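You operate a simulated robot arm through the tools that you are given. There is no shell and no other tool. Be economical: measure what you need, move in short steps, check, and stop when the job is done.

The job below is to be done with a simulated robot arm. You get a single attempt, and the scene is never put back.

JOB
The dirty basin water is scalding: cool it, let it out and rinse the basin.
Fine: heat knob to COLD, fill to the line, tap off; only then pull the plug and stand it on the basin cabinet; once empty, tap half on and off again; keep hands out of the hot water. Set down upright: basin plug.
Where things are to end (x, y in the base frame): basin plug within 60 mm of [410, 210].

The check looks at the end state, three seconds after you hand in, the way a careful person would. Anything else that was tipped, shoved, dropped, spilled or broken makes it a failure.

ROBOT AND FRAMES
A 7-joint arm with a two-finger parallel gripper, fixed in place. Base frame: the origin is at the foot of the arm, x ahead of it, y to its left, z up; the work surface is at about z = 753. Units: mm, degrees, N and s.
With the tool pointing down near the work surface it reaches from about 200 to 740 mm from the base axis. Its first joint turns from -166.0 to 166.0 degrees. Payload 1.57 kg.
Tool frame: the origin (TCP) lies between the finger pads and is the grasp point; the fingertips stand 30 mm ahead of it; z points along the fingers, y is the line along which they close. Largest opening 110 mm; finger width 24, thickness 12; the body of the gripper, 48 by 112 mm, starts 78 mm behind the TCP.
Orientation is told as [roll, pitch, yaw] about the base's x, y, z axes, in that order, counted from this pose: with the fingers straight down and closing along the base's y, the tool's x points along the base's -x, its y along +y and its z along -z.

CONTROLS
- The arm moves only by the tool drive_tool. Its argument "commands" is a list of rows, each a list of 7 numbers: the turn, a rotation vector about the base's x, y, z in degrees, then the shift along the base's x, y, z in mm, then the opening, from 0 (shut) to 1 (fully open). In form: [[wx, wy, wz, tx, ty, tz, claw], ...]. A call has 1 to 20 rows; each row shifts and turns the commanded pose from where the row before left it. Each row takes 0.2 s and may step no farther than 50 mm and 8.6 degrees from the row before; otherwise, or with a gripper value out of range, the whole call is refused. A pose out of reach is approached as far as the arm can. The call stops where the force on the tool passes 40 N (or 10 N more than at its start, if that is more) or the arm is blocked; 0.2 s more then pass. The fingers move at their own pace (about 45 mm/s each) and stop on an object; they squeeze with about 43 N. The grip force told is the motor's: it shows also when the fingers shut on nothing. Time passes only in rows, and 0.2 s behind the last, so rows that do not move let the fingers close. It gives the time, the measured TCP pose, the force on the tool (base axes), the opening and the grip force at its end, in the units of the frame above (readings bear some noise), with the torque about the TCP (base axes, N m) and any sound that the robot's microphone picked up.
- Cameras (640 x 400 px; columns grow to the right, rows downward): "scene" is fixed at [390.6, 509.1, 1609.1]; the picture's right is [-0.86, -0.50, 0.00], its down [-0.42, 0.73, -0.54] and it looks along [0.27, -0.47, -0.84] (base axes); focal length 269 px, centre (320, 200). "wrist" rides on the gripper at [70, 16, -141] in the tool frame; the picture's right is [-0.23, 0.97, 0.00], its down [-0.85, -0.20, -0.48] and it looks along [-0.47, -0.11, 0.88] (tool axes); focal length 222 px, centre (320, 200).
- capture(camera): a new picture of that camera. No time passes.
- move_column(by): slides the trunk up (or, below 0, down) by that many mm; the arm rides with it, the base frame stays. It gives what a move gives, with no picture.
- probe_pixels(camera, pixels): for up to 12 pixels [column, row] of the newest picture of that camera ("zoom" is the newest enlarged one), the place [x, y, z] in the base frame of the surface seen there, good to about 2 mm, but the place of the scene camera against the robot may be out by one fixed shift of up to 25 mm in any direction. No time passes.
- close_up(camera, box): a new picture of the part [left, top, right, bottom] of that camera's present view, enlarged. No time passes.
- close_job(): hands the job in; it is judged then, once.

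Keep the steps short. Do not move on a guess: measure, check each grasp and each placing, and mend mistakes. In all there are 80 turns and 38 pictures (those below and enlarged ones count). Leave the gripper open and the arm clear of the work at the hand-in unless told otherwise, and finish with a single line.

The tools are called after ">>>" as name(argument=value, ...) on one line, values as JSON. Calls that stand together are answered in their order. drive_tool: Moves the arm, as the interface text tells. Its arguments: {"type":"object","properties":{"commands":{"type":"array","items":{"type":"array","items":{"type":"number"}}}},"required":["commands"]} The other tools are called the same way: move_column (by) slides the trunk up or down; capture (camera) takes a picture; probe_pixels (camera, pixels) gives the place of the surface under pixels of a picture; close_up (camera, box) takes an enlarged picture of a part of a camera's view; close_job () hands the job in.

At the start:

```text
t: 0.0
ee_pos: [442.2, -149.5, 1176.7]
ee_rot: [0.1, 0.0, 0.0]
wrist_force: [0.5, -0.3, -0.3]
ft_torque: [-0.02, -0.02, -0.03]
opening: 110.3
finger_force: 0.0
trunk travel left (down, up): [-500.0, 90.0]
```

scene: 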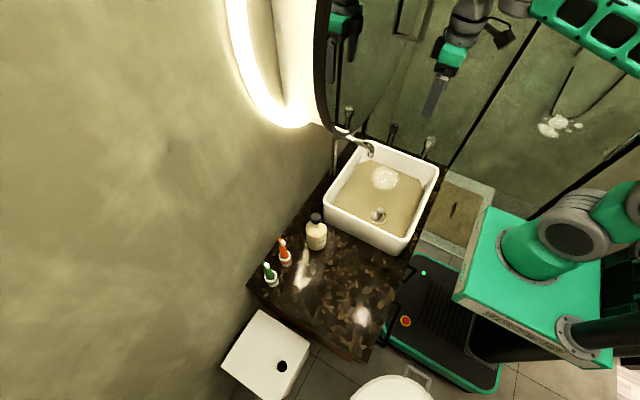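
wrist: 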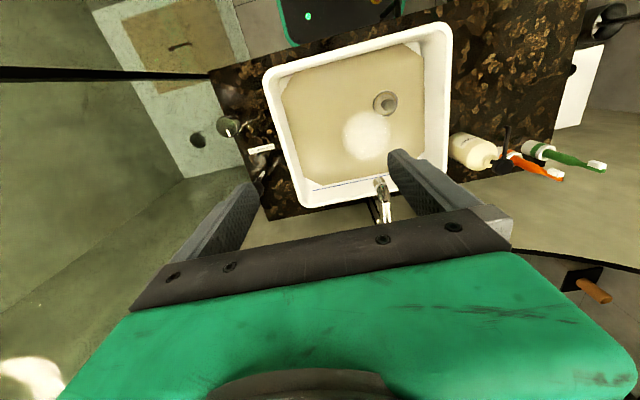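

I'll begin by enlarging the basin area in both cameras to find the knob, tap lever, plug and fill line.

>>> close_up(camera="scene", box=[300, 80, 460, 180])

>>> close_up(camera="wrist", box=[180, 20, 500, 220])

```text
4.00 times, centred on (380, 130) of scene
```

zoom: 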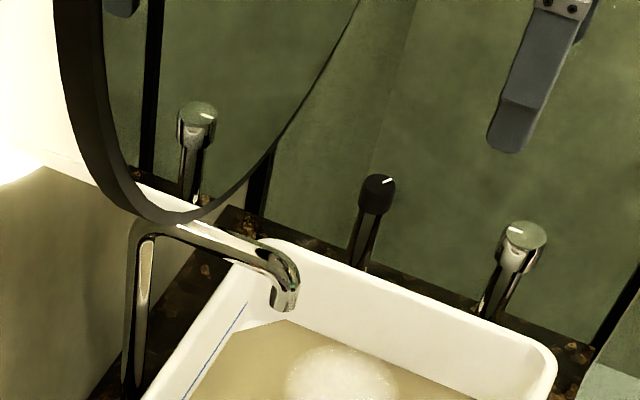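

```text
2.00 times, centred on (340, 120) of wrist
```

zoom: 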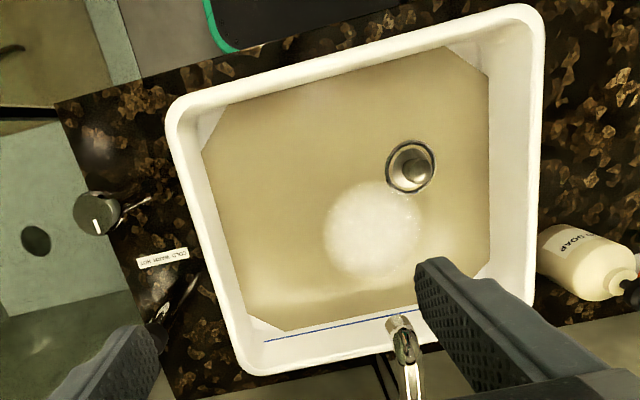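

The black knob and chrome knob stand on the right (-y) side of the basin, with a label between them. I measure these next, together with the plug, tap and bottle.

>>> probe_pixels(camera="zoom", pixels=[[88, 212], [98, 228], [162, 258], [145, 300], [405, 165], [416, 170], [400, 325], [300, 335], [340, 230], [240, 200], [175, 130], [535, 20]])

>>> close_up(camera="scene", box=[320, 120, 448, 200])

```text
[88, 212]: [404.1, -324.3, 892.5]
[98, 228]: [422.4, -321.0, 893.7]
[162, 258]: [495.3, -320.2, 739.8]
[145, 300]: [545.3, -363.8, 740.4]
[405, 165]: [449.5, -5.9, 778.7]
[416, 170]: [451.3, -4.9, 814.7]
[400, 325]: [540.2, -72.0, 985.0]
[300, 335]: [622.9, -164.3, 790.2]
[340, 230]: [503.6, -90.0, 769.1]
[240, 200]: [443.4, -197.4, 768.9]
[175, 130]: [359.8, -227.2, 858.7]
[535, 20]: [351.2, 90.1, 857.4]
```

```text
5.00 times, centred on (384, 160) of scene
```

zoom: 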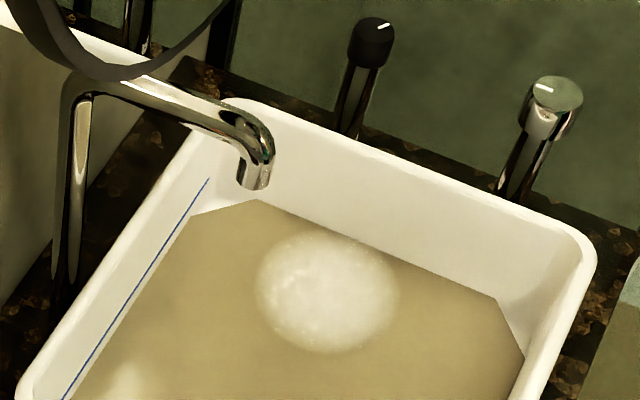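

The chrome knob top is near (410,-322,893). A finger hides the black knob, so I shift the tool back (-x) and a little right, staying high, for a clear view of both knobs and the labels.

>>> drive_tool(commands=[[0, 0, 0, -30, -30, 0, 1], [0, 0, 0, -30, -30, 0, 1], [0, 0, 0, -30, -30, 0, 1], [0, 0, 0, 0, 0, 0, 1]])

>>> capture(camera="wrist")

```text
t: 1.0
ee_pos: [348.4, -238.5, 1176.7]
ee_rot: [0.1, 0.1, 0.0]
wrist_force: [0.2, 0.1, 0.3]
ft_torque: [-0.01, -0.01, 0.01]
opening: 110.0
finger_force: 0.0
trunk travel left (down, up): [-500.0, 90.0]
```

```text
32 pictures are left
```

wrist: 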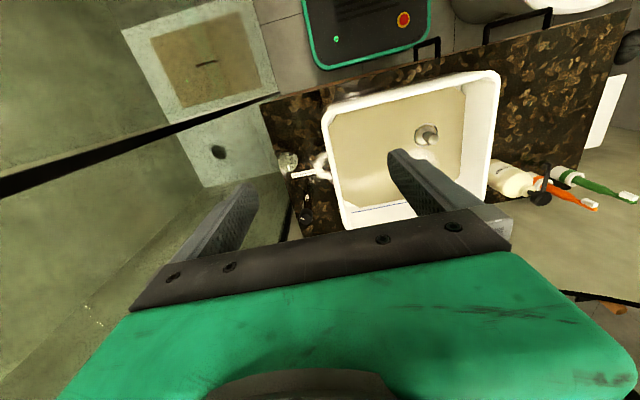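

>>> close_up(camera="wrist", box=[250, 120, 378, 240])

>>> probe_pixels(camera="wrist", pixels=[[288, 161], [306, 211], [302, 174], [240, 130], [280, 240], [404, 42], [500, 180], [545, 195], [427, 132], [331, 222], [560, 60]])

>>> probe_pixels(camera="zoom", pixels=[[265, 200], [300, 400]])

```text
3.33 times, centred on (314, 180) of wrist
```

zoom: 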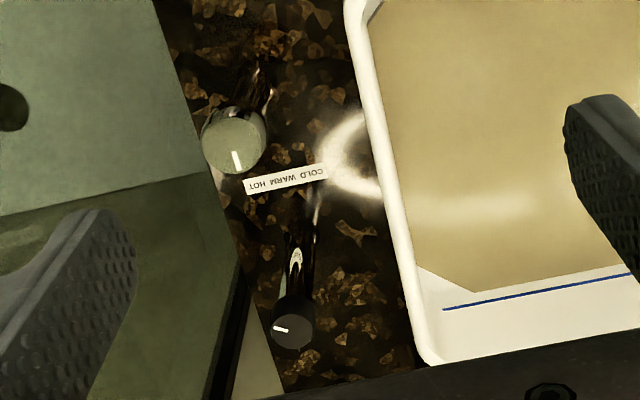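

```text
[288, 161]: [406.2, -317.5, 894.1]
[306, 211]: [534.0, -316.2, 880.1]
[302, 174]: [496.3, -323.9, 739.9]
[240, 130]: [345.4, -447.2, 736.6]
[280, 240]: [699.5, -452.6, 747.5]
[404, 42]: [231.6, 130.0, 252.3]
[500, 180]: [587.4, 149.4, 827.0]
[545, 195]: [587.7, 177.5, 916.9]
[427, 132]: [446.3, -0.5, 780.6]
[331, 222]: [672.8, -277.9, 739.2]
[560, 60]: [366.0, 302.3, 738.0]
```

```text
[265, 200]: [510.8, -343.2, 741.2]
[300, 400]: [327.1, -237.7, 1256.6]
```

The label at (496,-322) reads HOT–WARM–COLD with COLD on the basin side (+y). The black knob at (534,-316) is beside it, and its mark points at about -y (HOT). I go lower for a closer look at both knobs.

>>> drive_tool(commands=[[0, 0, 0, 20, -15, -30, 1], [0, 0, 0, 20, -15, -35, 1], [0, 0, 0, 20, -15, -35, 1], [0, 0, 0, 10, -15, -35, 1], [0, 0, 0, 0, 0, 0, 1]])

>>> capture(camera="wrist")

```text
t: 2.2
ee_pos: [419.3, -299.9, 1044.1]
ee_rot: [0.0, 0.1, 0.0]
wrist_force: [-0.6, 1.3, 0.1]
ft_torque: [-0.04, -0.03, -0.02]
opening: 110.0
finger_force: 0.0
trunk travel left (down, up): [-500.0, 90.0]
```

```text
30 pictures are left
```

wrist: 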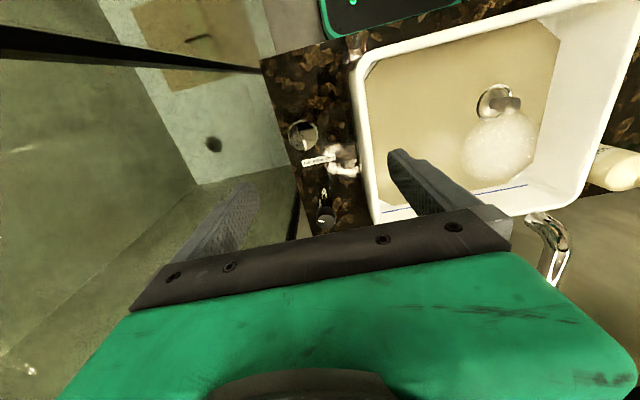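

>>> close_up(camera="wrist", box=[270, 110, 366, 240])

```text
3.08 times, centred on (318, 175) of wrist
```

zoom: 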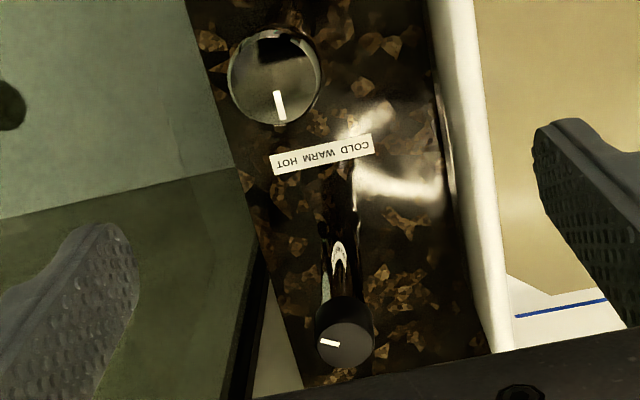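

>>> probe_pixels(camera="zoom", pixels=[[345, 345], [320, 341], [370, 345], [348, 322], [330, 342], [275, 75], [235, 80], [315, 75], [272, 38], [277, 115], [280, 100], [338, 290]])

```text
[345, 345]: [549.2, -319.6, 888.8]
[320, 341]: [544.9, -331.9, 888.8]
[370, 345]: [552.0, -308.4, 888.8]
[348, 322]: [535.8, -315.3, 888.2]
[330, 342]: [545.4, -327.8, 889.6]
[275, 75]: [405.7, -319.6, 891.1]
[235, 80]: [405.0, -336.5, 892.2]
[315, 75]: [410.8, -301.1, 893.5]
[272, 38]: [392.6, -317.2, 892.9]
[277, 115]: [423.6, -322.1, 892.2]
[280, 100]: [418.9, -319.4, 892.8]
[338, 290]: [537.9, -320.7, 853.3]
```

Chrome tap knob: centre about (408,-319), Ø37, top at 893, mark towards +x. Black heat knob: centre about (549,-320), Ø26, top at 889, mark at about 245° (HOT side). COLD lies clockwise from there. I pre-turn the tool +64° and move above the black knob.

>>> drive_tool(commands=[[0, 0, 8, 16, -2.5, -5, 0.6], [0, 0, 8, 16, -2.5, -5, 0.6], [0, 0, 8, 16, -2.5, -5, 0.6], [0, 0, 8, 16, -2.5, -5, 0.6], [0, 0, 8, 16, -2.5, -5, 0.6], [0, 0, 8, 16, -2.5, -5, 0.6], [0, 0, 8, 16, -2.5, -5, 0.6], [0, 0, 8, 17, -2.5, -5, 0.6], [0, 0, 0, 0, 0, 0, 0.6], [0, 0, 0, 0, 0, 0, 0.6]])

>>> capture(camera="wrist")

```text
t: 4.4
ee_pos: [546.1, -321.0, 1004.1]
ee_rot: [0.0, -0.2, 63.9]
wrist_force: [0.7, -0.5, -0.6]
ft_torque: [-0.03, -0.02, 0.02]
opening: 65.9
finger_force: 0.1
trunk travel left (down, up): [-500.0, 90.0]
```

```text
28 pictures are left
```

wrist: 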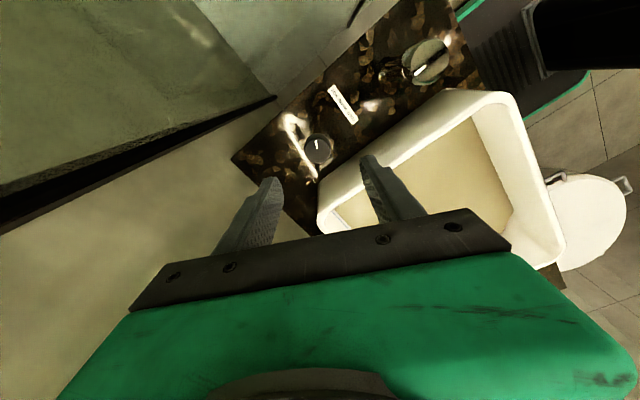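

>>> probe_pixels(camera="wrist", pixels=[[318, 149], [304, 149], [332, 149], [318, 135], [318, 163], [316, 144], [425, 62], [413, 72]])

```text
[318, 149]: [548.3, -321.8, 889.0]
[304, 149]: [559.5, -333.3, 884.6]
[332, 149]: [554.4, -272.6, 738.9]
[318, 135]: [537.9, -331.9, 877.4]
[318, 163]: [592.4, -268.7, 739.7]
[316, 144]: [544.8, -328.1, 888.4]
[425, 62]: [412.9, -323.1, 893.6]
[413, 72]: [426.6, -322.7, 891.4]
```

The knob centre is confirmed at about (549,-320). I descend straight to z≈880 with the fingers either side of it.

>>> drive_tool(commands=[[0, 0, 0, 3, 0.5, -31, 0.6], [0, 0, 0, 0, 0, -31, 0.6], [0, 0, 0, 0, 0, -31, 0.6], [0, 0, 0, 0, 0, -31, 0.6], [0, 0, 0, 0, 0, 0, 0.6], [0, 0, 0, 0, 0, 0, 0]])

>>> drive_tool(commands=[[0, 0, 0, 0, 0, 0, 0], [0, 0, 0, 0, 0, 0, 0], [0, 0, 0, 0, 0, 0, 0]])

```text
t: 5.8
ee_pos: [551.9, -319.4, 878.5]
ee_rot: [0.2, -0.1, 64.0]
wrist_force: [-5.2, 2.4, 1.8]
ft_torque: [-0.1, 0.02, 0.01]
opening: 35.9
finger_force: 3.3
trunk travel left (down, up): [-500.0, 90.0]
```

```text
t: 6.6
ee_pos: [549.8, -318.5, 878.5]
ee_rot: [0.2, 0.0, 63.9]
wrist_force: [-20.0, 11.0, 0.4]
ft_torque: [0.11, -0.18, -0.03]
opening: 31.9
finger_force: 40.5
trunk travel left (down, up): [-500.0, 90.0]
```

Gripped at 32 mm opening, with about 22 N of side load along the closing line, so the knob centre sits a bit towards (-x,+y). I ease that way, then turn 24° clockwise and check.

>>> drive_tool(commands=[[0, 0, 0, -2, 1, 0, 0], [0, 0, -4, 0, 0, 0, 0], [0, 0, -5, 0, 0, 0, 0], [0, 0, -5, 0, 0, 0, 0], [0, 0, -5, 0, 0, 0, 0], [0, 0, -5, 0, 0, 0, 0]])

```text
t: 8.0
ee_pos: [553.5, -317.1, 879.4]
ee_rot: [0.0, -0.1, 40.2]
wrist_force: [-4.7, 3.1, -5.0]
ft_torque: [0.12, -0.08, 0.89]
opening: 31.0
finger_force: 39.7
trunk travel left (down, up): [-500.0, 90.0]
```

>>> close_up(camera="wrist", box=[220, 80, 460, 230])

>>> close_up(camera="scene", box=[344, 90, 472, 170])

```text
2.67 times, centred on (340, 155) of wrist
```

zoom: 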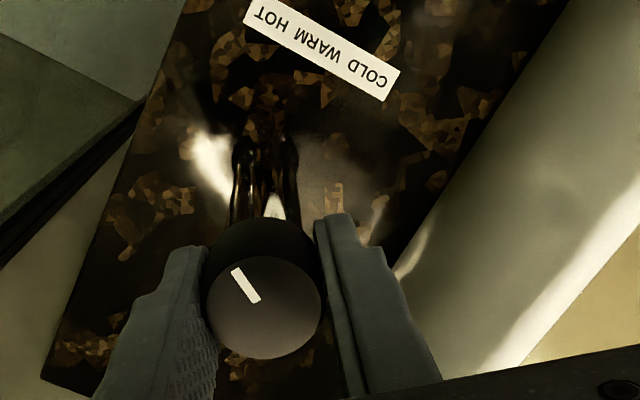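

```text
5.00 times, centred on (408, 130) of scene
```

zoom: 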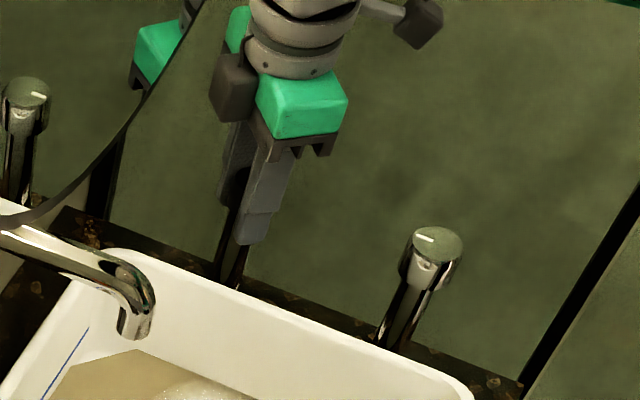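

The black knob's mark is still at about 247°, so the fingers slipped on it (0.89 Nm) and it did not turn clockwise. I turn back +8° and read the torque to compare directions.

>>> drive_tool(commands=[[0, 0, 4, 0, 0, 0, 0], [0, 0, 4, 0, 0, 0, 0], [0, 0, 4, 0, 0, 0, 0]])

>>> drive_tool(commands=[[0, 0, 4, 0, 0, 0, 0], [0, 0, 4, 0, 0, 0, 0], [0, 0, 4, 0, 0, 0, 0]])

>>> close_up(camera="wrist", box=[220, 80, 460, 230])

```text
t: 8.8
ee_pos: [552.0, -317.7, 878.2]
ee_rot: [0.1, 0.0, 52.0]
wrist_force: [-3.3, 9.4, -2.8]
ft_torque: [0.1, -0.38, -0.01]
opening: 31.6
finger_force: 40.4
trunk travel left (down, up): [-500.0, 90.0]
```

```text
t: 9.6
ee_pos: [551.6, -318.4, 878.5]
ee_rot: [0.1, 0.0, 64.1]
wrist_force: [-4.1, 12.6, 1.2]
ft_torque: [0.48, -0.19, -0.05]
opening: 30.9
finger_force: 40.0
trunk travel left (down, up): [-500.0, 90.0]
```

```text
2.67 times, centred on (340, 155) of wrist
```

zoom: 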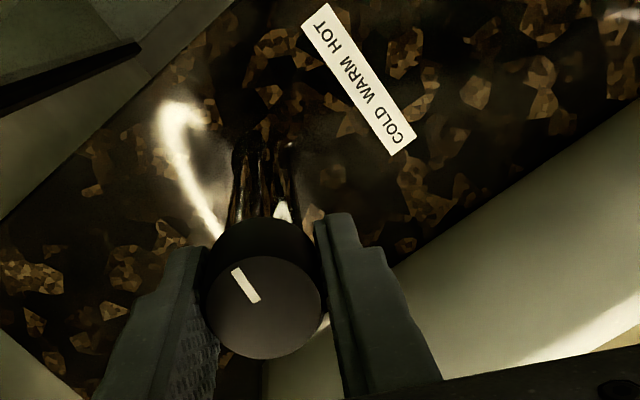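

The knob turned freely counter-clockwise with the gripper: its mark is fixed in the picture and torque is about 0. The starting position was therefore the clockwise stop, and I go on counter-clockwise in chunks, looking for the other stop.

>>> drive_tool(commands=[[0, 0, 6, 0, 0, 0, 0], [0, 0, 6, 0, 0, 0, 0], [0, 0, 6, 0, 0, 0, 0], [0, 0, 6, 0, 0, 0, 0]])

>>> drive_tool(commands=[[0, 0, 6, 0, 0, 0, 0], [0, 0, 6, 0, 0, 0, 0], [0, 0, 6, 0, 0, 0, 0], [0, 0, 6, 0, 0, 0, 0]])

```text
t: 10.6
ee_pos: [549.7, -315.9, 878.3]
ee_rot: [0.1, 0.1, 88.1]
wrist_force: [-9.9, 17.3, 3.1]
ft_torque: [-0.25, -0.07, -0.04]
opening: 31.2
finger_force: 40.0
trunk travel left (down, up): [-500.0, 90.0]
```

```text
t: 11.6
ee_pos: [547.8, -318.3, 878.6]
ee_rot: [0.1, 0.0, 111.9]
wrist_force: [-22.9, 14.4, 1.2]
ft_torque: [-0.8, -0.51, -0.1]
opening: 30.9
finger_force: 39.5
trunk travel left (down, up): [-500.0, 90.0]
```

Still free (pointer ~317°). The side load is growing, so I relieve it by shifting (-2,+2) and carry on.

>>> drive_tool(commands=[[0, 0, 0, -2, 2, 0, 0], [0, 0, 6, 0, 0, 0, 0], [0, 0, 6, 0, 0, 0, 0], [0, 0, 6, 0, 0, 0, 0]])

>>> drive_tool(commands=[[0, 0, 6, 0, 0, 0, 0], [0, 0, 6, 0, 0, 0, 0]])

>>> drive_tool(commands=[[0, 0, 6, 0, 0, 0, 0], [0, 0, 6, 0, 0, 0, 0]])

>>> close_up(camera="wrist", box=[220, 80, 460, 230])

```text
t: 12.6
ee_pos: [548.3, -317.0, 879.2]
ee_rot: [0.0, 0.1, 129.9]
wrist_force: [-18.0, -11.4, -0.8]
ft_torque: [-0.33, 0.17, -0.07]
opening: 30.9
finger_force: 40.2
trunk travel left (down, up): [-500.0, 90.0]
```

```text
t: 13.2
ee_pos: [548.7, -317.9, 878.8]
ee_rot: [0.0, 0.0, 138.9]
wrist_force: [-24.4, -21.1, -0.5]
ft_torque: [-0.92, -0.6, -0.09]
opening: 30.8
finger_force: 39.7
out of reach, approached as far as the arm can: row 2
trunk travel left (down, up): [-500.0, 90.0]
```

```text
t: 13.8
ee_pos: [547.7, -317.6, 878.8]
ee_rot: [-0.1, 0.1, 138.8]
wrist_force: [-24.4, -23.3, 0.1]
ft_torque: [-0.71, -0.73, -0.08]
opening: 30.7
finger_force: 39.7
out of reach, approached as far as the arm can: row 1, 2
trunk travel left (down, up): [-500.0, 90.0]
```

```text
2.67 times, centred on (340, 155) of wrist
```

zoom: 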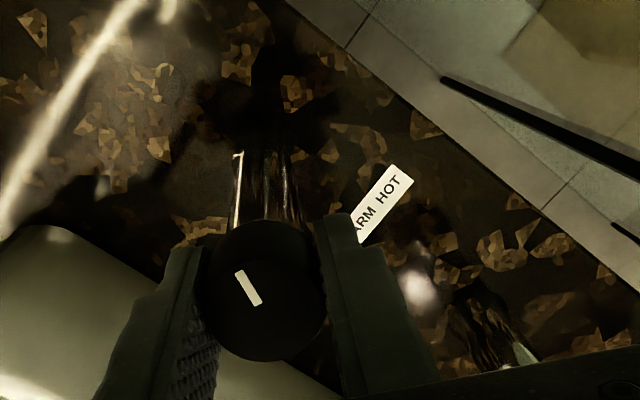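

Wrist limit reached at yaw 139° with the pointer at about 344° and no stop felt yet. I open the fingers, turn the tool back 160° around the knob and re-grip.

>>> drive_tool(commands=[[0, 0, 0, 0, 0, 0, 0.65], [0, 0, 0, 0, 0, 0, 0.65], [0, 0, 0, 0, 0, 0, 0.65], [0, 0, 0, 0, 0, 0, 0.65]])

>>> drive_tool(commands=[[0, 0, -8.5, 0, 0, 0, 0.65], [0, 0, -8.5, 0, 0, 0, 0.65], [0, 0, -8.5, 0, 0, 0, 0.65], [0, 0, -8.5, 0, 0, 0, 0.65], [0, 0, -8.5, 0, 0, 0, 0.65], [0, 0, -8.5, 0, 0, 0, 0.65], [0, 0, -8.5, 0, 0, 0, 0.65], [0, 0, -8.5, 0, 0, 0, 0.65], [0, 0, -8.5, 0, 0, 0, 0.65], [0, 0, -8.5, 0, 0, 0, 0.65], [0, 0, -8.5, 0, 0, 0, 0.65], [0, 0, -8.5, 0, 0, 0, 0.65], [0, 0, -8.5, 0, 0, 0, 0.65], [0, 0, -8.5, 0, 0, 0, 0.65], [0, 0, -8.5, 0, 0, 0, 0.65], [0, 0, -8.5, 0, 0, 0, 0.65], [0, 0, -8.5, 0, 0, 0, 0.65], [0, 0, -8.5, 0, 0, 0, 0.65], [0, 0, -8.5, 0, 0, 0, 0.65], [0, 0, 0, 0, 0, 0, 0.65]])

>>> close_up(camera="wrist", box=[220, 80, 460, 230])

```text
t: 14.8
ee_pos: [550.6, -315.4, 878.1]
ee_rot: [-0.1, 0.0, 139.1]
wrist_force: [-0.7, 0.6, 0.0]
ft_torque: [0.02, 0.02, 0.01]
opening: 71.5
finger_force: 0.1
trunk travel left (down, up): [-500.0, 90.0]
```

```text
t: 19.0
ee_pos: [548.8, -317.5, 879.2]
ee_rot: [-0.1, 0.0, -22.5]
wrist_force: [-0.5, -0.7, 0.3]
ft_torque: [0.0, 0.03, -0.01]
opening: 71.5
finger_force: 0.0
trunk travel left (down, up): [-500.0, 90.0]
```

```text
2.67 times, centred on (340, 155) of wrist
```

zoom: 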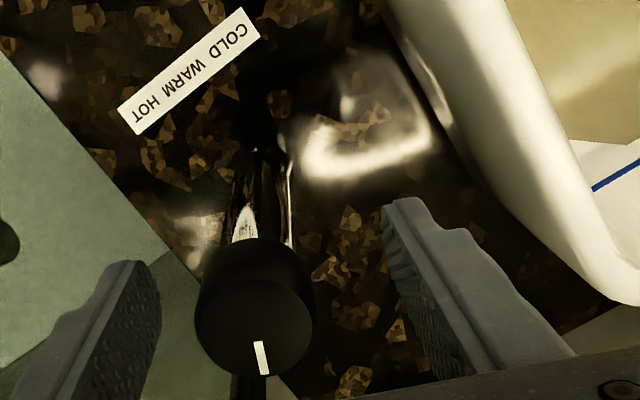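

>>> probe_pixels(camera="zoom", pixels=[[255, 325], [262, 358], [258, 342], [200, 320], [312, 318], [255, 283], [150, 350], [420, 300]])

```text
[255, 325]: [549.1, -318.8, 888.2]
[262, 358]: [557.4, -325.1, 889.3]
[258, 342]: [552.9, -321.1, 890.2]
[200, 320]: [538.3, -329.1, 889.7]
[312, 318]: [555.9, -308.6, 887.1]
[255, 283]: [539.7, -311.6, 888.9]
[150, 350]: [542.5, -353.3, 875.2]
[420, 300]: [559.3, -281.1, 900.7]
```

Centre (548,-318.5) is aligned with the tool, and the pointer is now at about 325–340°. I re-grip and continue counter-clockwise.

>>> drive_tool(commands=[[0, 0, 0, 0, -0.5, 0, 0], [0, 0, 0, 0, 0, 0, 0], [0, 0, 0, 0, 0, 0, 0], [0, 0, 0, 0, 0, 0, 0], [0, 0, 6, 0, 0, 0, 0], [0, 0, 6, 0, 0, 0, 0], [0, 0, 6, 0, 0, 0, 0]])

>>> drive_tool(commands=[[0, 0, 6, 0, 0, 0, 0], [0, 0, 6, 0, 0, 0, 0], [0, 0, 6, 0, 0, 0, 0]])

>>> drive_tool(commands=[[0, 0, 6, 0, 0, 0, 0], [0, 0, 6, 0, 0, 0, 0], [0, 0, 6, 0, 0, 0, 0]])

>>> drive_tool(commands=[[0, 0, 6, 0, 0, 0, 0], [0, 0, 6, 0, 0, 0, 0], [0, 0, 6, 0, 0, 0, 0]])

```text
t: 20.6
ee_pos: [548.8, -319.3, 878.3]
ee_rot: [0.1, -0.1, -4.7]
wrist_force: [-12.9, -31.6, -0.1]
ft_torque: [-0.39, 0.89, -0.06]
opening: 31.8
finger_force: 40.2
trunk travel left (down, up): [-500.0, 90.0]
```

```text
t: 21.4
ee_pos: [550.7, -319.7, 878.8]
ee_rot: [-0.1, -0.2, 13.5]
wrist_force: [-5.6, -33.7, -1.3]
ft_torque: [-0.09, 0.17, -0.24]
opening: 30.9
finger_force: 39.8
trunk travel left (down, up): [-500.0, 90.0]
```

```text
t: 22.2
ee_pos: [550.8, -319.4, 877.7]
ee_rot: [0.0, -0.2, 31.6]
wrist_force: [5.3, -31.6, 2.6]
ft_torque: [0.42, 0.01, -0.44]
opening: 31.9
finger_force: 40.5
trunk travel left (down, up): [-500.0, 90.0]
```

```text
t: 23.0
ee_pos: [550.5, -318.2, 877.8]
ee_rot: [-0.1, -0.2, 49.5]
wrist_force: [12.8, -24.5, 5.9]
ft_torque: [0.23, -0.22, -0.79]
opening: 31.0
finger_force: 40.0
trunk travel left (down, up): [-500.0, 90.0]
```

Opposing torque is now climbing (to -0.79), which could be the other stop. I check the mark.

>>> close_up(camera="wrist", box=[220, 80, 460, 230])

>>> probe_pixels(camera="zoom", pixels=[[265, 308], [206, 300], [322, 300], [265, 255], [265, 355]])

```text
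2.67 times, centred on (340, 155) of wrist
```

zoom: 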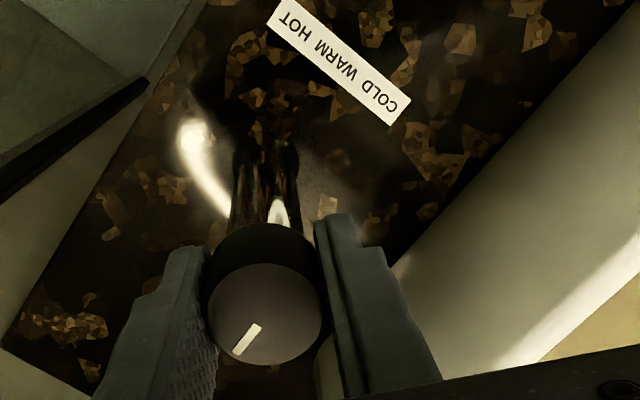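

```text
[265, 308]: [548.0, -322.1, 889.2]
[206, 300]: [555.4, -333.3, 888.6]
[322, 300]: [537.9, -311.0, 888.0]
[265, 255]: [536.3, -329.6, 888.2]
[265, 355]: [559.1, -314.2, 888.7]
```

The pointer now stands at about 4° (+x) while the gripper turned further, so this is the stop. Total travel is ≈115° from the HOT stop, so the knob is now at COLD. I release, rise clear and go above the chrome tap knob.

>>> drive_tool(commands=[[0, 0, 0, 0, 0, 0, 0.7], [0, 0, 0, 0, 0, 0, 0.7], [0, 0, 0, 0, 0, 0, 0.7], [0, 0, 0, 0, 0, 0, 0.7], [0, 0, 0, 0, 0, 40, 0.7], [0, 0, 0, 0, 0, 40, 0.7], [0, 0, 0, -35, 0, 40, 0.7], [0, 0, 0, -35, 0, 0, 0.7], [0, 0, 0, -35, 0, 0, 0.7], [0, 0, 0, -35, 0, 0, 0.7], [0, 0, 0, 0, 0, 0, 0.7]])

>>> capture(camera="wrist")

```text
refused: row 7 steps farther than a row can; nothing moved
```

```text
21 pictures are left
```

wrist: 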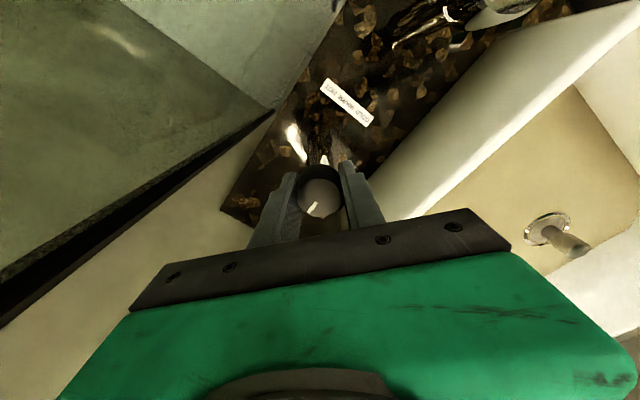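

That was refused (step too long), so I redo it with smaller steps.

>>> drive_tool(commands=[[0, 0, 0, 0, 0, 0, 0.7], [0, 0, 0, 0, 0, 0, 0.7], [0, 0, 0, 0, 0, 0, 0.7], [0, 0, 0, 0, 0, 0, 0.7], [0, 0, 0, 0, 0, 40, 0.7], [0, 0, 0, 0, 0, 40, 0.7], [0, 0, 0, 0, 0, 40, 0.7], [0, 0, -5, -35, 0, 0, 0.7], [0, 0, -5, -35, 0, 0, 0.7], [0, 0, -5, -35, 0, 0, 0.7], [0, 0, -5, -35, 0, 0, 0.7], [0, 0, 0, 0, 0, 0, 0.7]])

>>> capture(camera="wrist")

```text
t: 25.6
ee_pos: [410.5, -317.0, 998.4]
ee_rot: [-0.1, 0.0, 29.5]
wrist_force: [-0.6, -0.5, 0.4]
ft_torque: [-0.03, -0.03, 0.0]
opening: 77.0
finger_force: 0.2
trunk travel left (down, up): [-500.0, 90.0]
```

```text
20 pictures are left
```

wrist: 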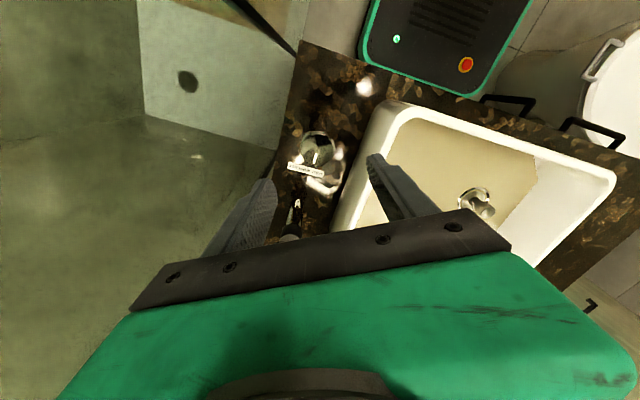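

>>> close_up(camera="wrist", box=[262, 110, 382, 185])

>>> probe_pixels(camera="zoom", pixels=[[310, 190], [205, 190], [410, 190], [310, 105], [310, 270], [310, 250], [320, 350]])

```text
5.33 times, centred on (322, 148) of wrist
```

zoom: 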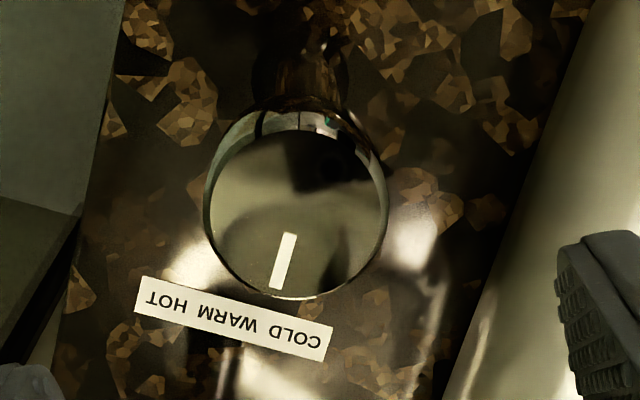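

```text
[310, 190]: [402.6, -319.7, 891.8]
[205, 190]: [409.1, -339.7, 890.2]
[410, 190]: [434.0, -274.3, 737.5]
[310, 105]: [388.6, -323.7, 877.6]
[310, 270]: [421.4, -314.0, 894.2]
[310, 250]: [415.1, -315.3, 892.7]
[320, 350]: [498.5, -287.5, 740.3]
```

The tap knob centre is about (408,-319). I correct by (-2,-2) and descend to z≈880, then close.

>>> drive_tool(commands=[[0, 0, 0, -2, -2, -30, 0.7], [0, 0, 0, 0, 0, -30, 0.7], [0, 0, 0, 0, 0, -30, 0.7], [0, 0, 0, 0, 0, -28, 0.7], [0, 0, 0, 0, 0, 0, 0.7], [0, 0, 0, 0, 0, 0, 0], [0, 0, 0, 0, 0, 0, 0], [0, 0, 0, 0, 0, 0, 0], [0, 0, 0, 0, 0, 0, 0]])

```text
t: 27.6
ee_pos: [409.7, -320.1, 878.7]
ee_rot: [0.1, 0.1, 29.4]
wrist_force: [3.9, -8.0, -2.5]
ft_torque: [-0.01, -0.16, -0.02]
opening: 40.1
finger_force: 29.4
trunk travel left (down, up): [-500.0, 90.0]
```

Gripped at 40 mm and nearly centred. I try 12° clockwise and read the torque to see which way the tap opens.

>>> drive_tool(commands=[[0, 0, 0, 0, 0, 0, 0], [0, 0, -4, 0, 0, 0, 0], [0, 0, -4, 0, 0, 0, 0], [0, 0, -4, 0, 0, 0, 0]])

```text
t: 28.6
ee_pos: [409.1, -320.6, 878.4]
ee_rot: [0.1, 0.0, 17.4]
wrist_force: [10.9, -11.9, -9.4]
ft_torque: [-0.14, -0.09, 0.24]
opening: 38.9
finger_force: 43.9
trunk travel left (down, up): [-500.0, 90.0]
```

>>> drive_tool(commands=[[0, 0, 4, 0, 0, 0, 0], [0, 0, 4, 0, 0, 0, 0], [0, 0, 4, 0, 0, 0, 0], [0, 0, 5, 0, 0, 0, 0], [0, 0, 5, 0, 0, 0, 0]])

>>> close_up(camera="scene", box=[320, 120, 448, 200])

```text
t: 29.8
ee_pos: [410.5, -320.0, 878.6]
ee_rot: [0.3, 0.0, 39.4]
wrist_force: [14.3, -17.7, -16.2]
ft_torque: [-0.36, 0.12, -0.1]
opening: 38.9
finger_force: 44.3
trunk travel left (down, up): [-500.0, 90.0]
```

```text
5.00 times, centred on (384, 160) of scene
```

zoom: 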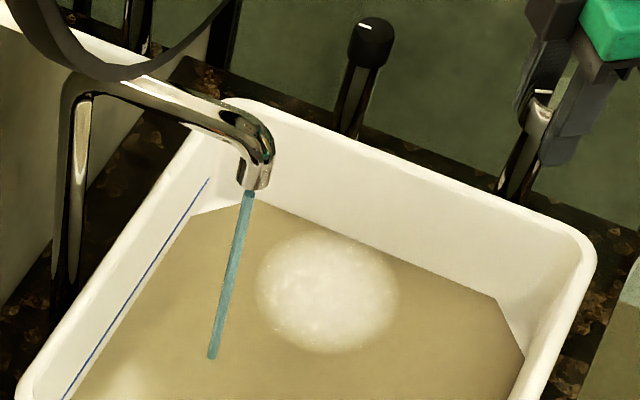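

Counter-clockwise opens the tap: a blue (cold) stream is running. I hold for 2 s and look at the level.

>>> drive_tool(commands=[[0, 0, 0, 0, 0, 0, 0], [0, 0, 0, 0, 0, 0, 0], [0, 0, 0, 0, 0, 0, 0], [0, 0, 0, 0, 0, 0, 0], [0, 0, 0, 0, 0, 0, 0], [0, 0, 0, 0, 0, 0, 0], [0, 0, 0, 0, 0, 0, 0], [0, 0, 0, 0, 0, 0, 0], [0, 0, 0, 0, 0, 0, 0]])

>>> close_up(camera="scene", box=[320, 120, 448, 200])

>>> probe_pixels(camera="zoom", pixels=[[209, 180], [150, 260], [180, 300], [450, 340], [170, 251], [300, 220]])

```text
t: 31.8
ee_pos: [410.0, -320.7, 878.2]
ee_rot: [0.2, 0.0, 39.5]
wrist_force: [12.9, -17.9, -17.7]
ft_torque: [-0.12, -0.06, 0.0]
opening: 39.0
finger_force: 44.1
trunk travel left (down, up): [-500.0, 90.0]
```

```text
5.00 times, centred on (384, 160) of scene
```

zoom: 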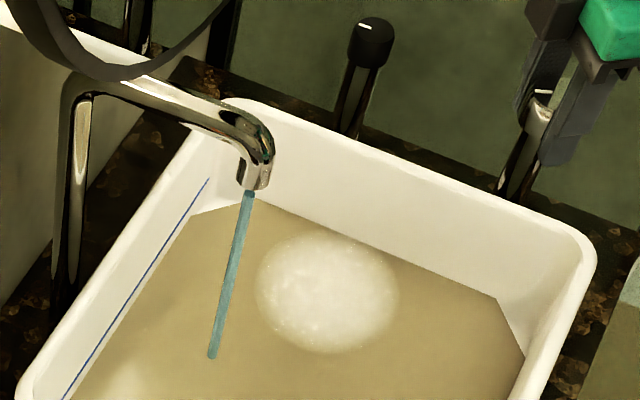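

```text
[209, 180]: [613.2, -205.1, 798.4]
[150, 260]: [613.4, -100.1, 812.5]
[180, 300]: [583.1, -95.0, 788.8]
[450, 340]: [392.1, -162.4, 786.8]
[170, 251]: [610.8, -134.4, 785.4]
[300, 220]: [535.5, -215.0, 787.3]
```

>>> probe_pixels(camera="zoom", pixels=[[207, 181], [180, 222], [149, 268], [125, 305], [100, 342], [400, 320], [250, 300], [110, 350], [200, 230]])

```text
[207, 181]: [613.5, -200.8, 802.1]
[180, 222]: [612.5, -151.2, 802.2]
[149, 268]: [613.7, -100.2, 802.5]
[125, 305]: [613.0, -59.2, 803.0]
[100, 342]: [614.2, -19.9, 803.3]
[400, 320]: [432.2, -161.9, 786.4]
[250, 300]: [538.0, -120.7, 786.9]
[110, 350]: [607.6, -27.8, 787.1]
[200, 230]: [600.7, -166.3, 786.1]
```

Line at z 802.5 and water at 786.5 in the scene frame, so 16 mm to go. I wait 3 s more and measure the rate.

>>> drive_tool(commands=[[0, 0, 0, 0, 0, 0, 0], [0, 0, 0, 0, 0, 0, 0], [0, 0, 0, 0, 0, 0, 0], [0, 0, 0, 0, 0, 0, 0], [0, 0, 0, 0, 0, 0, 0], [0, 0, 0, 0, 0, 0, 0], [0, 0, 0, 0, 0, 0, 0], [0, 0, 0, 0, 0, 0, 0], [0, 0, 0, 0, 0, 0, 0], [0, 0, 0, 0, 0, 0, 0], [0, 0, 0, 0, 0, 0, 0], [0, 0, 0, 0, 0, 0, 0], [0, 0, 0, 0, 0, 0, 0], [0, 0, 0, 0, 0, 0, 0]])

>>> close_up(camera="scene", box=[320, 120, 448, 200])

>>> probe_pixels(camera="zoom", pixels=[[400, 320], [250, 300], [110, 350], [200, 230], [450, 340], [300, 220], [149, 268]])

```text
t: 34.8
ee_pos: [410.1, -320.2, 879.1]
ee_rot: [0.1, 0.0, 39.5]
wrist_force: [13.2, -17.7, -16.8]
ft_torque: [-0.11, -0.11, 0.02]
opening: 38.5
finger_force: 43.8
trunk travel left (down, up): [-500.0, 90.0]
```

```text
5.00 times, centred on (384, 160) of scene
```

zoom: 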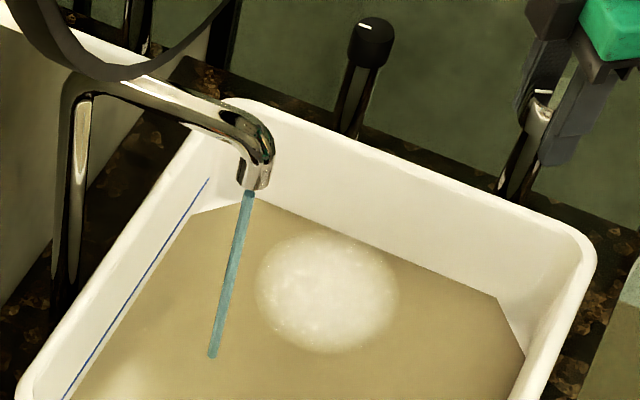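

```text
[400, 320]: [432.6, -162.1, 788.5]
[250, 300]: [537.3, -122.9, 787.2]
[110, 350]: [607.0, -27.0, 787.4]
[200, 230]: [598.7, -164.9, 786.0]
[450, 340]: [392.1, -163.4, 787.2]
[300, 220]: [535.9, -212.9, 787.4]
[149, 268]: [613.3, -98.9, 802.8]
```

Only ~0.6 mm in 3 s, so the opening is too small. I open the tap a further 60°.

>>> drive_tool(commands=[[0, 0, 0, 1, -1, -1, 0], [0, 0, 6, 0, 0, 0, 0], [0, 0, 6, 0, 0, 0, 0], [0, 0, 6, 0, 0, 0, 0], [0, 0, 6, 0, 0, 0, 0], [0, 0, 6, 0, 0, 0, 0], [0, 0, 6, 0, 0, 0, 0], [0, 0, 6, 0, 0, 0, 0], [0, 0, 6, 0, 0, 0, 0], [0, 0, 6, 0, 0, 0, 0], [0, 0, 6, 0, 0, 0, 0]])

>>> drive_tool(commands=[[0, 0, 0, 0, 0, 0, 0], [0, 0, 0, 0, 0, 0, 0], [0, 0, 0, 0, 0, 0, 0], [0, 0, 0, 0, 0, 0, 0], [0, 0, 0, 0, 0, 0, 0]])

>>> close_up(camera="scene", box=[320, 120, 448, 200])

>>> probe_pixels(camera="zoom", pixels=[[400, 320], [250, 300], [110, 350], [200, 230], [450, 340], [300, 220], [149, 268]])

```text
t: 37.2
ee_pos: [409.8, -320.8, 879.2]
ee_rot: [0.0, -0.1, 99.6]
wrist_force: [8.6, -13.0, 0.3]
ft_torque: [0.94, -0.03, 0.02]
opening: 38.8
finger_force: 44.3
trunk travel left (down, up): [-500.0, 90.0]
```

```text
t: 38.4
ee_pos: [411.3, -320.5, 878.7]
ee_rot: [-0.1, 0.1, 99.5]
wrist_force: [10.5, -11.8, 4.2]
ft_torque: [0.79, 0.04, 0.04]
opening: 38.5
finger_force: 44.1
trunk travel left (down, up): [-500.0, 90.0]
```

```text
5.00 times, centred on (384, 160) of scene
```

zoom: 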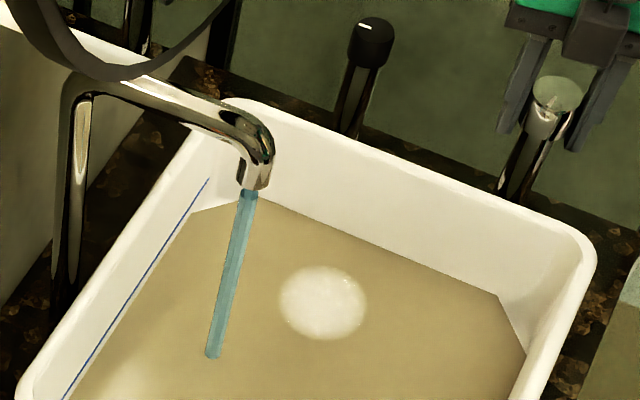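

```text
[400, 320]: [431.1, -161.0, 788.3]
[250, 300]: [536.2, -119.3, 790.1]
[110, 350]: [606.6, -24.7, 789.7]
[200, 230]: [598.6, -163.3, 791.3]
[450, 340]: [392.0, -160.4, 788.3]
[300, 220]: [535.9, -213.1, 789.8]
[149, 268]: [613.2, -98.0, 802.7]
```

The stream is fuller and the level is about 789.7 (line 802.7), with the hot patch shrinking. I estimate ~0.9 mm/s, so I wait about 8.4 s and re-measure.

>>> drive_tool(commands=[[0, 0, 0, 0, 0, 0, 0], [0, 0, 0, 0, 0, 0, 0], [0, 0, 0, 0, 0, 0, 0], [0, 0, 0, 0, 0, 0, 0], [0, 0, 0, 0, 0, 0, 0], [0, 0, 0, 0, 0, 0, 0], [0, 0, 0, 0, 0, 0, 0], [0, 0, 0, 0, 0, 0, 0], [0, 0, 0, 0, 0, 0, 0], [0, 0, 0, 0, 0, 0, 0], [0, 0, 0, 0, 0, 0, 0], [0, 0, 0, 0, 0, 0, 0], [0, 0, 0, 0, 0, 0, 0], [0, 0, 0, 0, 0, 0, 0], [0, 0, 0, 0, 0, 0, 0], [0, 0, 0, 0, 0, 0, 0], [0, 0, 0, 0, 0, 0, 0], [0, 0, 0, 0, 0, 0, 0], [0, 0, 0, 0, 0, 0, 0], [0, 0, 0, 0, 0, 0, 0]])

>>> drive_tool(commands=[[0, 0, 0, 0, 0, 0, 0], [0, 0, 0, 0, 0, 0, 0], [0, 0, 0, 0, 0, 0, 0], [0, 0, 0, 0, 0, 0, 0], [0, 0, 0, 0, 0, 0, 0], [0, 0, 0, 0, 0, 0, 0], [0, 0, 0, 0, 0, 0, 0], [0, 0, 0, 0, 0, 0, 0], [0, 0, 0, 0, 0, 0, 0], [0, 0, 0, 0, 0, 0, 0], [0, 0, 0, 0, 0, 0, 0], [0, 0, 0, 0, 0, 0, 0], [0, 0, 0, 0, 0, 0, 0], [0, 0, 0, 0, 0, 0, 0], [0, 0, 0, 0, 0, 0, 0], [0, 0, 0, 0, 0, 0, 0], [0, 0, 0, 0, 0, 0, 0], [0, 0, 0, 0, 0, 0, 0], [0, 0, 0, 0, 0, 0, 0], [0, 0, 0, 0, 0, 0, 0]])

>>> close_up(camera="scene", box=[320, 120, 448, 200])

>>> probe_pixels(camera="zoom", pixels=[[400, 320], [250, 300], [110, 350], [200, 230], [450, 340], [300, 220], [149, 268], [350, 250], [150, 350]])

```text
t: 42.6
ee_pos: [410.4, -320.3, 878.5]
ee_rot: [0.0, -0.1, 99.5]
wrist_force: [14.5, -14.1, 9.8]
ft_torque: [-0.2, -0.11, 0.01]
opening: 38.5
finger_force: 44.3
trunk travel left (down, up): [-500.0, 90.0]
```

```text
t: 46.8
ee_pos: [411.1, -319.7, 879.3]
ee_rot: [0.0, 0.0, 99.5]
wrist_force: [14.0, -14.8, 10.2]
ft_torque: [0.1, -0.03, 0.02]
opening: 38.5
finger_force: 43.8
trunk travel left (down, up): [-500.0, 90.0]
```

```text
5.00 times, centred on (384, 160) of scene
```

zoom: 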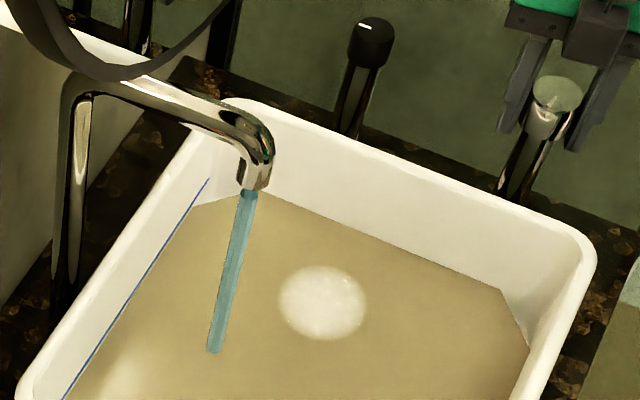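

```text
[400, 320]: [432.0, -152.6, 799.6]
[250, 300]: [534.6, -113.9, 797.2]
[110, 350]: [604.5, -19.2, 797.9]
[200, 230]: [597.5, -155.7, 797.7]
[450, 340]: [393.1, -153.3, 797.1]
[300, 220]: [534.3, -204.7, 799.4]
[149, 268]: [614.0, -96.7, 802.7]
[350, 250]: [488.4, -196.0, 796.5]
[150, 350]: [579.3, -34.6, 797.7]
```

Level ≈797.9, rising 1 mm/s, 4.8 mm to go. I wait 3.4 s, then turn the tap back clockwise to its stop (about 1 mm more enters while closing).

>>> drive_tool(commands=[[0, 0, 0, 0, 0, 0, 0], [0, 0, 0, 0, 0, 0, 0], [0, 0, 0, 0, 0, 0, 0], [0, 0, 0, 0, 0, 0, 0], [0, 0, 0, 0, 0, 0, 0], [0, 0, 0, 0, 0, 0, 0], [0, 0, 0, 0, 0, 0, 0], [0, 0, 0, 0, 0, 0, 0], [0, 0, 0, 0, 0, 0, 0], [0, 0, 0, 0, 0, 0, 0], [0, 0, 0, 0, 0, 0, 0], [0, 0, 0, 0, 0, 0, 0], [0, 0, 0, 0, 0, 0, 0], [0, 0, 0, 0, 0, 0, 0], [0, 0, 0, 0, 0, 0, 0], [0, 0, 0, 0, 0, 0, 0]])

>>> drive_tool(commands=[[0, 0, -8, 0, 0, 0, 0], [0, 0, -8, 0, 0, 0, 0], [0, 0, -8, 0, 0, 0, 0], [0, 0, -8, 0, 0, 0, 0], [0, 0, -8, 0, 0, 0, 0], [0, 0, -8, 0, 0, 0, 0], [0, 0, -8, 0, 0, 0, 0], [0, 0, -8, 0, 0, 0, 0], [0, 0, -8, 0, 0, 0, 0], [0, 0, -8, 0, 0, 0, 0], [0, 0, -6, 0, 0, 0, 0]])

>>> close_up(camera="scene", box=[320, 120, 448, 200])

>>> probe_pixels(camera="zoom", pixels=[[400, 320], [250, 300], [110, 350], [200, 230], [450, 340], [300, 220], [149, 268], [350, 250], [150, 350]])

```text
t: 50.2
ee_pos: [410.0, -319.6, 879.6]
ee_rot: [0.0, 0.0, 99.5]
wrist_force: [14.1, -13.0, 9.6]
ft_torque: [0.04, -0.04, 0.01]
opening: 38.2
finger_force: 44.5
trunk travel left (down, up): [-500.0, 90.0]
```

```text
t: 52.6
ee_pos: [410.0, -320.5, 878.9]
ee_rot: [0.0, 0.0, 13.5]
wrist_force: [15.9, -7.6, 14.8]
ft_torque: [0.3, 0.17, 0.95]
opening: 38.6
finger_force: 44.2
trunk travel left (down, up): [-500.0, 90.0]
```

```text
5.00 times, centred on (384, 160) of scene
```

zoom: 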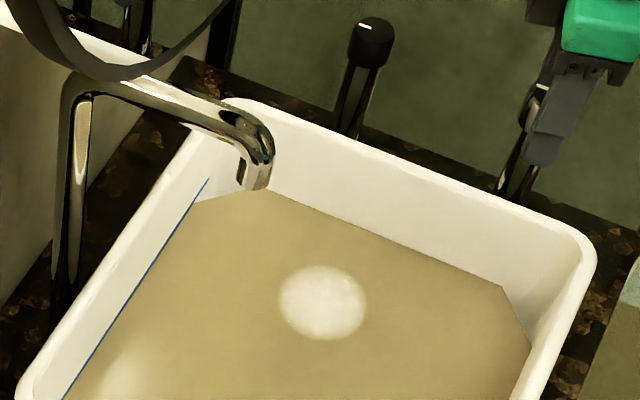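

```text
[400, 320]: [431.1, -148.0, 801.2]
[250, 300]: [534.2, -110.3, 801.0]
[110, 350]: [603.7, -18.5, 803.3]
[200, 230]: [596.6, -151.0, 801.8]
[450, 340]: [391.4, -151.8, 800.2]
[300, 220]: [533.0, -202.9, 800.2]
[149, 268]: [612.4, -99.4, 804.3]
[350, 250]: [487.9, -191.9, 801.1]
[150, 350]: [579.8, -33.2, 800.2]
```

The stream has stopped and the tap is at its stop (0.95 Nm). The level is ~801.2 against the line at 802.7, so a brief top-up of about 1.2 mm will bring it onto the line. Then I close again.

>>> drive_tool(commands=[[0, 0, 8, 0, 0, 0, 0], [0, 0, 8, 0, 0, 0, 0], [0, 0, 8, 0, 0, 0, 0], [0, 0, 8, 0, 0, 0, 0], [0, 0, 8, 0, 0, 0, 0], [0, 0, 8, 0, 0, 0, 0], [0, 0, 0, 0, 0, 0, 0], [0, 0, 0, 0, 0, 0, 0], [0, 0, 0, 0, 0, 0, 0], [0, 0, -8, 0, 0, 0, 0], [0, 0, -8, 0, 0, 0, 0], [0, 0, -8, 0, 0, 0, 0], [0, 0, -8, 0, 0, 0, 0], [0, 0, -8, 0, 0, 0, 0], [0, 0, -8, 0, 0, 0, 0], [0, 0, -8, 0, 0, 0, 0], [0, 0, -2, 0, 0, 0, 0]])

>>> close_up(camera="scene", box=[320, 120, 448, 200])

>>> probe_pixels(camera="zoom", pixels=[[400, 320], [250, 300], [110, 350], [200, 230], [450, 340], [300, 220], [149, 268], [350, 250], [150, 350], [180, 222]])

```text
t: 56.2
ee_pos: [408.7, -320.2, 879.1]
ee_rot: [0.1, 0.1, 3.3]
wrist_force: [3.8, -10.4, -3.4]
ft_torque: [-0.47, 0.0, 0.8]
opening: 39.7
finger_force: 45.6
trunk travel left (down, up): [-500.0, 90.0]
```

```text
5.00 times, centred on (384, 160) of scene
```

zoom: 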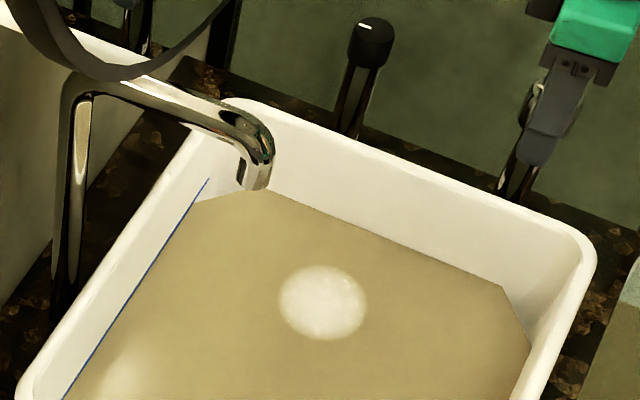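

```text
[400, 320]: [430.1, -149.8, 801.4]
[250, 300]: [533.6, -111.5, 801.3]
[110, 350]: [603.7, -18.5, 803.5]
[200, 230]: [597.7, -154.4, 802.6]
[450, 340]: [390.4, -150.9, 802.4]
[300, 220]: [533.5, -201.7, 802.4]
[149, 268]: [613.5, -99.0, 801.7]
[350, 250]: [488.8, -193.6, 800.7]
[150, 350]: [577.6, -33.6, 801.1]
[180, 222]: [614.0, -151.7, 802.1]
```

Level ~802 is on the line and the tap is off. I release the tap, rise, and move over the plug (about (450,-3)) at safe height with the fingers narrowed.

>>> drive_tool(commands=[[0, 0, 0, 0, 0, 0, 0.7], [0, 0, 0, 0, 0, 0, 0.7], [0, 0, 0, 0, 0, 0, 0.7], [0, 0, 0, 0, 0, 40, 0.7], [0, 0, 0, 0, 0, 40, 0.7], [0, 0, 0, 0, 0, 40, 0.7], [0, 0, 0, 5, 40, 0, 0.7], [0, 0, 0, 5, 40, 0, 0.7], [0, 0, 0, 5, 40, 0, 0.7], [0, 0, 0, 5, 40, 0, 0.7], [0, 0, 0, 5, 40, 0, 0.7], [0, 0, 0, 5, 40, 0, 0.7], [0, 0, 0, 5, 40, 0, 0.7], [0, 0, -3.3, 5, 35, 0, 0.7], [0, 0, 0, 0, 0, 0, 0.7]])

>>> capture(camera="wrist")

```text
t: 59.4
ee_pos: [449.3, -4.5, 999.2]
ee_rot: [0.0, 0.0, 0.2]
wrist_force: [0.9, 0.7, 0.2]
ft_torque: [-0.01, 0.01, 0.03]
opening: 76.9
finger_force: 0.0
trunk travel left (down, up): [-500.0, 90.0]
```

```text
11 pictures are left
```

wrist: 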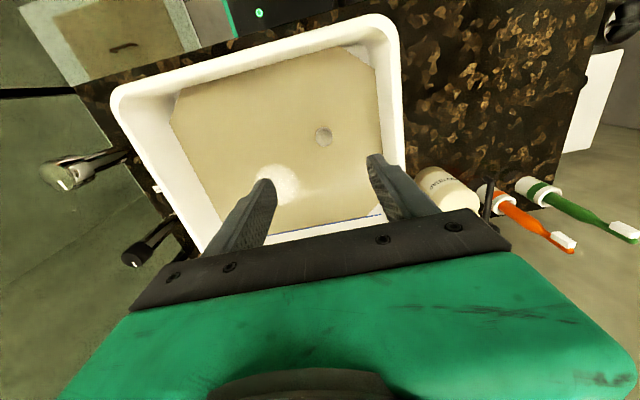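

>>> close_up(camera="wrist", box=[284, 110, 364, 160])

>>> probe_pixels(camera="wrist", pixels=[[323, 136], [323, 140], [323, 143], [316, 137], [330, 137], [323, 128], [340, 136], [300, 130], [325, 225], [420, 50], [435, 180], [455, 195]])

```text
8.00 times, centred on (324, 135) of wrist
```

zoom: 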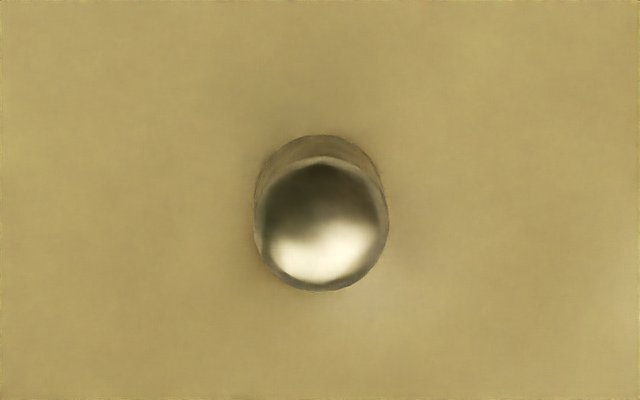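

```text
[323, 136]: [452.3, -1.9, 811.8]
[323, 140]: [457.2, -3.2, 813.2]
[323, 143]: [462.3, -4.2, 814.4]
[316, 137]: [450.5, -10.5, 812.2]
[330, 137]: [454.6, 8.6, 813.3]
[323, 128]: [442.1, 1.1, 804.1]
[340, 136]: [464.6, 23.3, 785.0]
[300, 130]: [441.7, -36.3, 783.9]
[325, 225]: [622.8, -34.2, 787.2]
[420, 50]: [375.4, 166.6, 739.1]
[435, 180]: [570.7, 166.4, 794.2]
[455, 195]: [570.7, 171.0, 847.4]
```

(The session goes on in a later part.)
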